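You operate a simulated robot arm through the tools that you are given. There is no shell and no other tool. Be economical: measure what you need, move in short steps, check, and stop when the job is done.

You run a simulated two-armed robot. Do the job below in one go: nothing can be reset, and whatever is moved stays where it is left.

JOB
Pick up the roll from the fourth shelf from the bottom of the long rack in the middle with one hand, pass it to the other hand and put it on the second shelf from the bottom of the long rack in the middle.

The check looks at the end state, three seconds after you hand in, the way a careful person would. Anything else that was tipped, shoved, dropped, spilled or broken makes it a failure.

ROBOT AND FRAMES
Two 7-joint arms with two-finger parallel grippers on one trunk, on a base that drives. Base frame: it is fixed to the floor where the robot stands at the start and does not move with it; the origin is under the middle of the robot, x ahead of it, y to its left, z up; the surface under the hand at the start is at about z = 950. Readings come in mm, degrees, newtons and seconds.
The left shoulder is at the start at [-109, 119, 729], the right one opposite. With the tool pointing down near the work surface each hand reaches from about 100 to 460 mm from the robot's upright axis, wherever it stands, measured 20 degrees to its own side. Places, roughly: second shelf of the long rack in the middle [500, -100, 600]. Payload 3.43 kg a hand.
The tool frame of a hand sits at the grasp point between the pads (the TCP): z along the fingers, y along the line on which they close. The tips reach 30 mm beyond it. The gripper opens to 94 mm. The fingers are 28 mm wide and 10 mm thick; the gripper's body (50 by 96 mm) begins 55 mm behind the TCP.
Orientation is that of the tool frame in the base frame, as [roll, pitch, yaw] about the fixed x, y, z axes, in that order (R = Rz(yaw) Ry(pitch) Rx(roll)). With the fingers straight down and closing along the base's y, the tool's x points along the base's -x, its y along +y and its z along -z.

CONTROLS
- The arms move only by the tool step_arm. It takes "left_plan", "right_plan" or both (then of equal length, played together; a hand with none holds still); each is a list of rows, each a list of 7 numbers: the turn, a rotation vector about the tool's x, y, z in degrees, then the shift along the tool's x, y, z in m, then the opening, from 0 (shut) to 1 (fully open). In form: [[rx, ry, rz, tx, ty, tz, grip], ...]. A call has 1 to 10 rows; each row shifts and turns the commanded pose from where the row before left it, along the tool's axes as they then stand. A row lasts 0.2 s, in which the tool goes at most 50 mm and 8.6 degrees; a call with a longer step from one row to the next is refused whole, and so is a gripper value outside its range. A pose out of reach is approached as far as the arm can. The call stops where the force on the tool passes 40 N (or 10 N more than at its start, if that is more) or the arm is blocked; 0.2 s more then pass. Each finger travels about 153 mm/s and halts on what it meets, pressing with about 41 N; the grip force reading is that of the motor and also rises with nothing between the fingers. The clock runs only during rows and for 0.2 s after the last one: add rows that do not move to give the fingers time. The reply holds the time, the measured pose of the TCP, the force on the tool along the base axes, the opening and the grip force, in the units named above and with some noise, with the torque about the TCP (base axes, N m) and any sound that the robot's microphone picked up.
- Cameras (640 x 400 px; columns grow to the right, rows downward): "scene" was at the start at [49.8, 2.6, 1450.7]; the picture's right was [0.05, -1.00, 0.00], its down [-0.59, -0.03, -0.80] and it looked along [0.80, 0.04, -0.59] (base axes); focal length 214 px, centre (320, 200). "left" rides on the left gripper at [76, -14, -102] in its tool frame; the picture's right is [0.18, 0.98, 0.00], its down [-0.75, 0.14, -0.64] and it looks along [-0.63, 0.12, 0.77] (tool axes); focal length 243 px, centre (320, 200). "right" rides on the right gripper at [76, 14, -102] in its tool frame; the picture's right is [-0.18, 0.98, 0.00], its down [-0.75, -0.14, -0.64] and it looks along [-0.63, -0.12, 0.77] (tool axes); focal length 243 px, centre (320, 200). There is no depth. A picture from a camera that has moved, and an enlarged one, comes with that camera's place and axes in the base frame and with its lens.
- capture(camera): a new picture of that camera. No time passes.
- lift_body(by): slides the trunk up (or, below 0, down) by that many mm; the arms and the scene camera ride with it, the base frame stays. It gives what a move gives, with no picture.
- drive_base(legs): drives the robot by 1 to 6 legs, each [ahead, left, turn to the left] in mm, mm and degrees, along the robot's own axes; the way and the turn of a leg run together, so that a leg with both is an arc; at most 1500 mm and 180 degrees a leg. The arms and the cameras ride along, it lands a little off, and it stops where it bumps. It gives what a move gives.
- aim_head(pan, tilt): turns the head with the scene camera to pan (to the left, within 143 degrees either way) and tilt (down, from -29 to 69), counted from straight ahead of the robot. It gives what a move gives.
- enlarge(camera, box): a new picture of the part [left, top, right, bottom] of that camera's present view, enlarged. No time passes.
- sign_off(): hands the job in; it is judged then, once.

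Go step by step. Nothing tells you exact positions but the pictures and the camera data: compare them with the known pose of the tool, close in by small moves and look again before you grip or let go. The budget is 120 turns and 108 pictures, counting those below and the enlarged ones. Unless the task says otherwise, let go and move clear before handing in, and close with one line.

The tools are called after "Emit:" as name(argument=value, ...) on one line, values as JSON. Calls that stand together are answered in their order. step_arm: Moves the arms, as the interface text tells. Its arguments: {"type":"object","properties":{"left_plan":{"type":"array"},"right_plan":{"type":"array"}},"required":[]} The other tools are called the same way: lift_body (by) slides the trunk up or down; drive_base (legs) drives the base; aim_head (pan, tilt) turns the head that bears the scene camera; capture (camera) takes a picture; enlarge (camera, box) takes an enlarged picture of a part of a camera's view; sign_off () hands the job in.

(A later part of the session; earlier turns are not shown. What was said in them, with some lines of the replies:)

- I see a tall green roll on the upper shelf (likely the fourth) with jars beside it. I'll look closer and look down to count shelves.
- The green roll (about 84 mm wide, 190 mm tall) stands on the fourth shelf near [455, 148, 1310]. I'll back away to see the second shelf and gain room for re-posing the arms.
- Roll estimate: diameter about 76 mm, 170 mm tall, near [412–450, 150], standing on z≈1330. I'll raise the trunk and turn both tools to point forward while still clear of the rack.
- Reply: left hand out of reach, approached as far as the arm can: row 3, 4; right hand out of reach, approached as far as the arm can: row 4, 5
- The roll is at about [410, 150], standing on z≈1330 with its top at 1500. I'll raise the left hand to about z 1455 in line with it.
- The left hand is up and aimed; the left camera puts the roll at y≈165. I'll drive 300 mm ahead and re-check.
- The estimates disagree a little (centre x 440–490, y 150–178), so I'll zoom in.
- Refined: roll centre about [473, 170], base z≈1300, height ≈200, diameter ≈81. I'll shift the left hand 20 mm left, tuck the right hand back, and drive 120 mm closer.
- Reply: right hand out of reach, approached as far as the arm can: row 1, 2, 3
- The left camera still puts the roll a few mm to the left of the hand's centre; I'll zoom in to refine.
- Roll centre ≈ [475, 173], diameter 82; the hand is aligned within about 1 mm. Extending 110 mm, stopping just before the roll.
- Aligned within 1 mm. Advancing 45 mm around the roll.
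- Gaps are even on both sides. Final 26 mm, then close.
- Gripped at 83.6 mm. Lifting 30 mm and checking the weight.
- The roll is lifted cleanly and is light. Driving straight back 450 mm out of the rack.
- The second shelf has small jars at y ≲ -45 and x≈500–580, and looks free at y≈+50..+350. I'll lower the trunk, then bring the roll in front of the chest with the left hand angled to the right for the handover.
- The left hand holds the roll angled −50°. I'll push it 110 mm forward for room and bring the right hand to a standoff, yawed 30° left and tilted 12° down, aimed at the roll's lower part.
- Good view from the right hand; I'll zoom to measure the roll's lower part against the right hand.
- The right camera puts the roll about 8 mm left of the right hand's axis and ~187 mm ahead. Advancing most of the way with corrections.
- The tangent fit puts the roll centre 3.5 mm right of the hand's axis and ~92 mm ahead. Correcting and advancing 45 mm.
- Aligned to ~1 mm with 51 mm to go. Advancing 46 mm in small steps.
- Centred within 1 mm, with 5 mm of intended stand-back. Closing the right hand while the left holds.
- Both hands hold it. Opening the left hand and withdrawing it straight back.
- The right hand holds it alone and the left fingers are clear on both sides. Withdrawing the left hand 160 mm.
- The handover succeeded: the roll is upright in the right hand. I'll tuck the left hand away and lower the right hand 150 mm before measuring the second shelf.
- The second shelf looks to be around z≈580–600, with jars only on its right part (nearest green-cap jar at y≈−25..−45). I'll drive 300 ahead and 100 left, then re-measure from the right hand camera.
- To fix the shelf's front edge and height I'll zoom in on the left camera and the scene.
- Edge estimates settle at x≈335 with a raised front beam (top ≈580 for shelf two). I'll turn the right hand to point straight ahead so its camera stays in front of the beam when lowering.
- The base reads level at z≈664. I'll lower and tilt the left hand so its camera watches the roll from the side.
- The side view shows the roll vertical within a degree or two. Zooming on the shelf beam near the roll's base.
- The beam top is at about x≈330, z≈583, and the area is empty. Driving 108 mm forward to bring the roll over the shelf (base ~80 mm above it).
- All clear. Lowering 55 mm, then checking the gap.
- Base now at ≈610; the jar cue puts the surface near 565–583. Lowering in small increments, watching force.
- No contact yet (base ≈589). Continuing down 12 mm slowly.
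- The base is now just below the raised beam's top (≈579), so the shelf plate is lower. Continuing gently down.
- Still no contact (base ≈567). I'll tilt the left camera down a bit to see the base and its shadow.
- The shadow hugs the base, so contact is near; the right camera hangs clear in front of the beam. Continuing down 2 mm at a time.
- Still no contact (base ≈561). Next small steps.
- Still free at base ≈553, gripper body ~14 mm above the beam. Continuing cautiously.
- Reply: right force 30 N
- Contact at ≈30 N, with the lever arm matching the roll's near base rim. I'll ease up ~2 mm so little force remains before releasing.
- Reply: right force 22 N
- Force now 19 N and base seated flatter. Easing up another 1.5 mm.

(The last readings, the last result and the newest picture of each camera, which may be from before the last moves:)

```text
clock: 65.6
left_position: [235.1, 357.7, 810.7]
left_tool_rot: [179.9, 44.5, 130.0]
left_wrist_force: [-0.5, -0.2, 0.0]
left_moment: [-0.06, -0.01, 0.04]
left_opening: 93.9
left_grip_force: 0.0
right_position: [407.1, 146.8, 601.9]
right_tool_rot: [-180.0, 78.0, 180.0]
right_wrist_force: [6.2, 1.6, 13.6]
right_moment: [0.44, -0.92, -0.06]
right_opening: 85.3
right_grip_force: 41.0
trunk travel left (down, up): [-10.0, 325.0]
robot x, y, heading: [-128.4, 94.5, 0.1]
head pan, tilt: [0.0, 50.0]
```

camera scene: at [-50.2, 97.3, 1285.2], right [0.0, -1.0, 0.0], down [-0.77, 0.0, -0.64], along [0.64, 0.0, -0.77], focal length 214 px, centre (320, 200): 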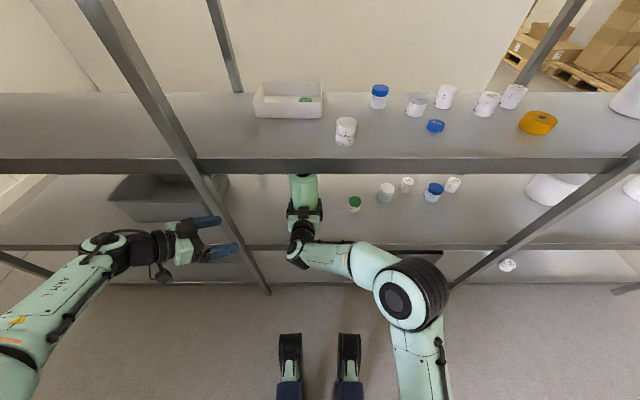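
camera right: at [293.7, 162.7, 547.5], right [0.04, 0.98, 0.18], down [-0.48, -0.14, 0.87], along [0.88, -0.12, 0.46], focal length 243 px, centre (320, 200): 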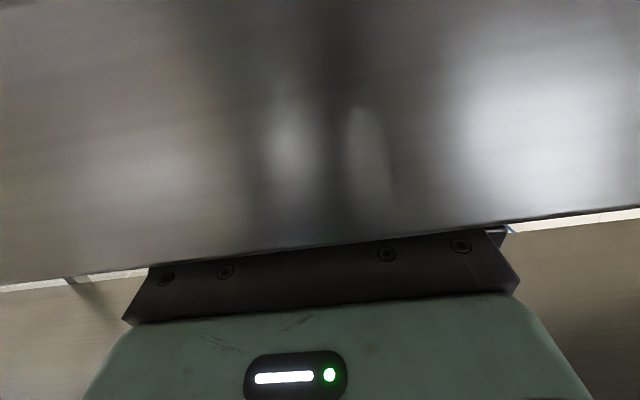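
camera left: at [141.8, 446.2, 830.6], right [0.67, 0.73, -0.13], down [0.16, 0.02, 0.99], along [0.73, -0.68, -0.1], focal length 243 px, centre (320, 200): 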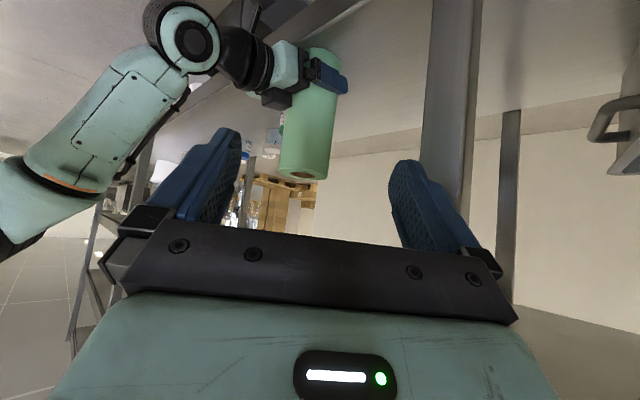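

Emit:
step_arm(right_plan=[[0, 0, 0, -0.001, 0, -0.0002, 0.6], [0, 0, 0, 0, 0, 0, 0.6]])

Emit:
enlarge(camera="left", box=[230, 30, 390, 200])

```text
clock: 66.2
left_position: [234.0, 358.3, 810.1]
left_tool_rot: [179.9, 44.5, 130.0]
left_wrist_force: [0.6, 0.4, -1.1]
left_moment: [-0.02, 0.03, -0.02]
left_opening: 94.1
left_grip_force: 0.0
right_position: [406.7, 147.7, 601.0]
right_tool_rot: [-179.6, 77.8, -179.9]
right_wrist_force: [3.3, 0.6, 9.3]
right_moment: [0.2, -0.66, -0.08]
right_opening: 85.2
right_grip_force: 41.0
trunk travel left (down, up): [-10.0, 325.0]
robot x, y, heading: [-132.6, 98.5, -0.0]
head pan, tilt: [0.0, 50.0]
```

```text
2.35 times, centred on (310, 115) of left
camera zoom: at [142.0, 446.1, 830.6], right [0.67, 0.73, -0.13], down [0.16, 0.02, 0.99], along [0.73, -0.68, -0.1], focal length 571 px, centre (344, 400)
```

zoom: 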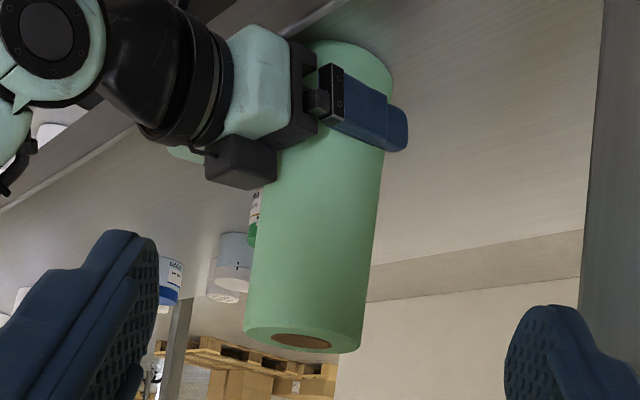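

It sits upright on the shelf with little load. Opening the right hand.

Emit:
step_arm(right_plan=[[0, 0, 0, 0, 0, 0, 0.9], [0, 0, 0, 0, 0, 0, 0.94], [0, 0, 0, 0, 0, 0, 1], [0, 0, 0, 0, 0, 0, 1], [0, 0, 0, 0, 0, 0, 1]])

Emit:
enlarge(camera="left", box=[230, 30, 390, 200])

Emit:
capture(camera="right")

```text
clock: 67.4
left_position: [234.5, 358.3, 810.4]
left_tool_rot: [179.9, 44.5, 130.1]
left_wrist_force: [-0.1, 0.2, 0.2]
left_moment: [0.01, 0.02, -0.01]
left_opening: 94.1
left_grip_force: 0.0
right_position: [406.9, 148.0, 600.6]
right_tool_rot: [-179.9, 77.9, 180.0]
right_wrist_force: [1.2, -0.1, -0.1]
right_moment: [0.02, 0.01, -0.03]
right_opening: 94.2
right_grip_force: 0.1
trunk travel left (down, up): [-10.0, 325.0]
robot x, y, heading: [-128.3, 98.1, -0.1]
head pan, tilt: [0.0, 50.0]
```

```text
2.35 times, centred on (310, 115) of left
camera zoom: at [142.3, 446.2, 830.4], right [0.67, 0.73, -0.13], down [0.16, 0.02, 0.99], along [0.73, -0.68, -0.1], focal length 571 px, centre (344, 400)
```

zoom: 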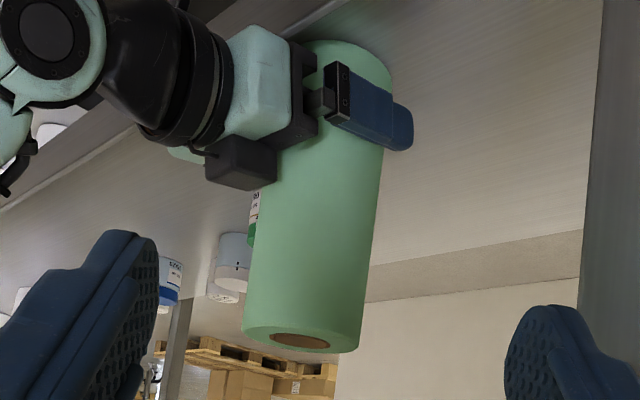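

```text
39 pictures are left
camera right: at [292.4, 162.5, 548.9], right [0.04, 0.98, 0.18], down [-0.47, -0.14, 0.87], along [0.88, -0.12, 0.46], focal length 243 px, centre (320, 200)
```

right: 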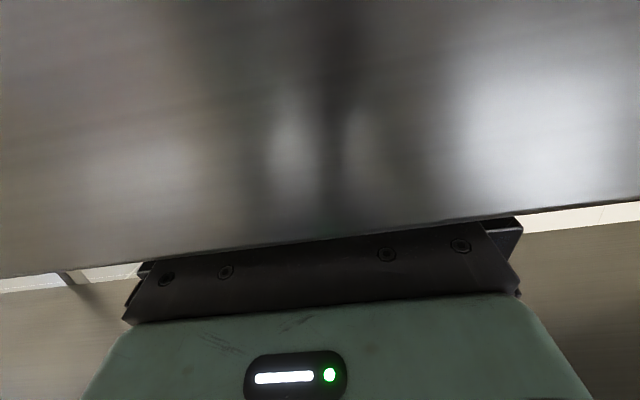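

Released and the roll stands steady. Withdrawing the right hand straight back along its axis.

Emit:
step_arm(right_plan=[[0, 0, 0, 0, 0, -0.01, 1], [0, 0, 0, -0.002, 0, -0.015, 1], [0, 0, 0, -0.002, 0, -0.02, 1], [0, 0, 0, -0.002, 0, -0.025, 1], [0, 0, 0, 0, 0, -0.03, 1], [0, 0, 0, 0, 0, -0.03, 1], [0, 0, 0, 0, 0, 0, 1]])

Emit:
capture(camera="left")

Emit:
capture(camera="right")

```text
clock: 69.0
left_position: [234.9, 358.7, 809.1]
left_tool_rot: [179.9, 44.5, 130.1]
left_wrist_force: [-0.4, -0.5, -0.8]
left_moment: [0.01, 0.02, 0.03]
left_opening: 94.1
left_grip_force: 0.1
right_position: [283.2, 148.5, 634.4]
right_tool_rot: [-179.9, 77.8, -180.0]
right_wrist_force: [-0.3, -0.5, 1.0]
right_moment: [0.01, -0.01, 0.0]
right_opening: 93.8
right_grip_force: 0.0
trunk travel left (down, up): [-10.0, 325.0]
robot x, y, heading: [-125.9, 98.9, -0.0]
head pan, tilt: [0.0, 50.0]
```

```text
38 pictures are left
camera left: at [142.3, 446.1, 830.4], right [0.67, 0.73, -0.13], down [0.16, 0.02, 0.99], along [0.73, -0.68, -0.1], focal length 243 px, centre (320, 200)
```

left: 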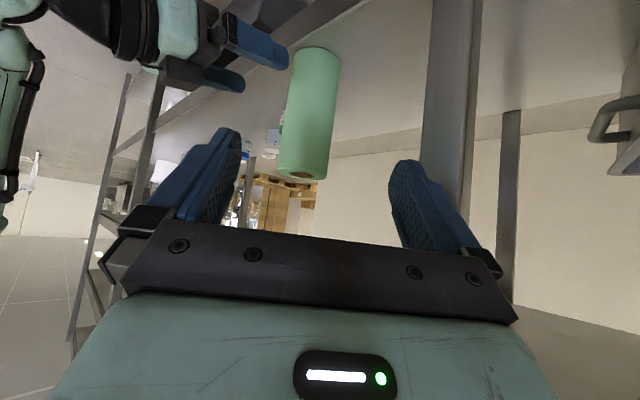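

```text
37 pictures are left
camera right: at [166.3, 162.9, 582.0], right [0.04, 0.98, 0.18], down [-0.47, -0.14, 0.87], along [0.88, -0.12, 0.46], focal length 243 px, centre (320, 200)
```

right: 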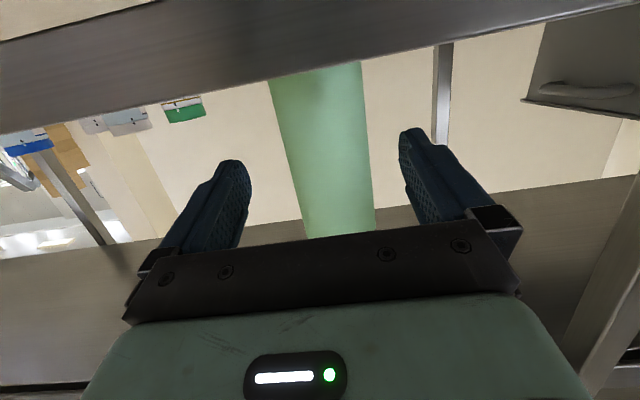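

The roll stands upright on the second shelf and the hand is free. Backing off 400 mm for a final look.

Emit:
drive_base(legs=[[-400, 0, 0]])

Emit:
aim_head(pan=0, tilt=32)

Emit:
capture(camera="scene")

Emit:
enlarge(camera="scene", box=[220, 130, 460, 300])

```text
clock: 71.5
left_position: [-161.8, 358.5, 808.4]
left_tool_rot: [179.9, 44.5, 129.8]
left_wrist_force: [-0.5, 0.1, -0.3]
left_moment: [-0.02, -0.01, 0.0]
left_opening: 93.9
left_grip_force: 0.0
right_position: [-115.7, 149.0, 635.2]
right_tool_rot: [-179.9, 77.9, 179.7]
right_wrist_force: [-0.2, 0.2, -1.0]
right_moment: [0.01, 0.02, 0.02]
right_opening: 94.0
right_grip_force: 0.0
trunk travel left (down, up): [-10.0, 325.0]
robot x, y, heading: [-524.9, 98.7, -0.4]
head pan, tilt: [0.0, 50.0]
```

```text
clock: 72.3
left_position: [-160.7, 357.4, 810.5]
left_tool_rot: [180.0, 44.5, 129.8]
left_wrist_force: [0.9, -0.1, -0.8]
left_moment: [-0.02, 0.03, 0.0]
left_opening: 94.0
left_grip_force: 0.1
right_position: [-115.1, 148.6, 635.8]
right_tool_rot: [-179.9, 77.9, 179.7]
right_wrist_force: [-0.5, -0.1, 0.0]
right_moment: [0.01, 0.0, -0.01]
right_opening: 93.8
right_grip_force: 0.0
trunk travel left (down, up): [-10.0, 325.0]
robot x, y, heading: [-527.7, 98.7, -0.4]
head pan, tilt: [0.0, 32.0]
```

```text
36 pictures are left
camera scene: at [-435.2, 98.3, 1311.5], right [-0.01, -1.0, 0.0], down [-0.53, 0.0, -0.85], along [0.85, 0.0, -0.53], focal length 214 px, centre (320, 200)
```

scene: 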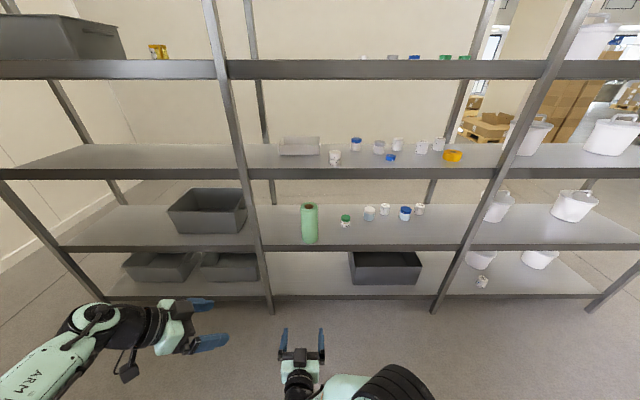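

```text
2.35 times, centred on (340, 215) of scene
camera zoom: at [-435.2, 98.3, 1311.5], right [-0.01, -1.0, 0.0], down [-0.53, 0.0, -0.85], along [0.85, 0.0, -0.53], focal length 505 px, centre (273, 165)
```

zoom: 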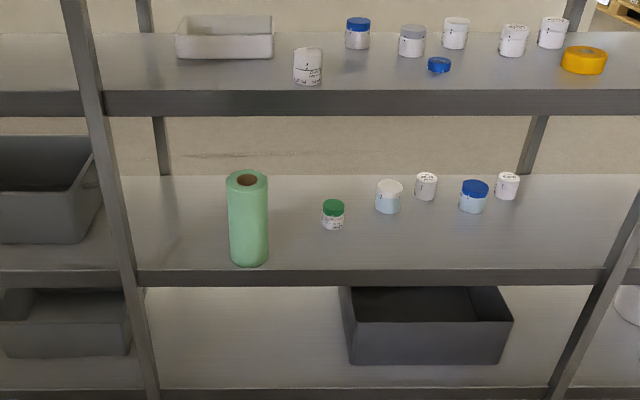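

The roll stands upright on the second shelf, nothing else was disturbed, and both hands are clear, so I'm handing in.

Emit:
sign_off()

```text
The job is handed in.
```

The left hand took the green roll from the fourth shelf and passed it to the right hand, which stood it upright on the second shelf of the long rack in the middle. In the final picture nothing else looked moved, and both hands were empty and clear of the rack when I handed in.
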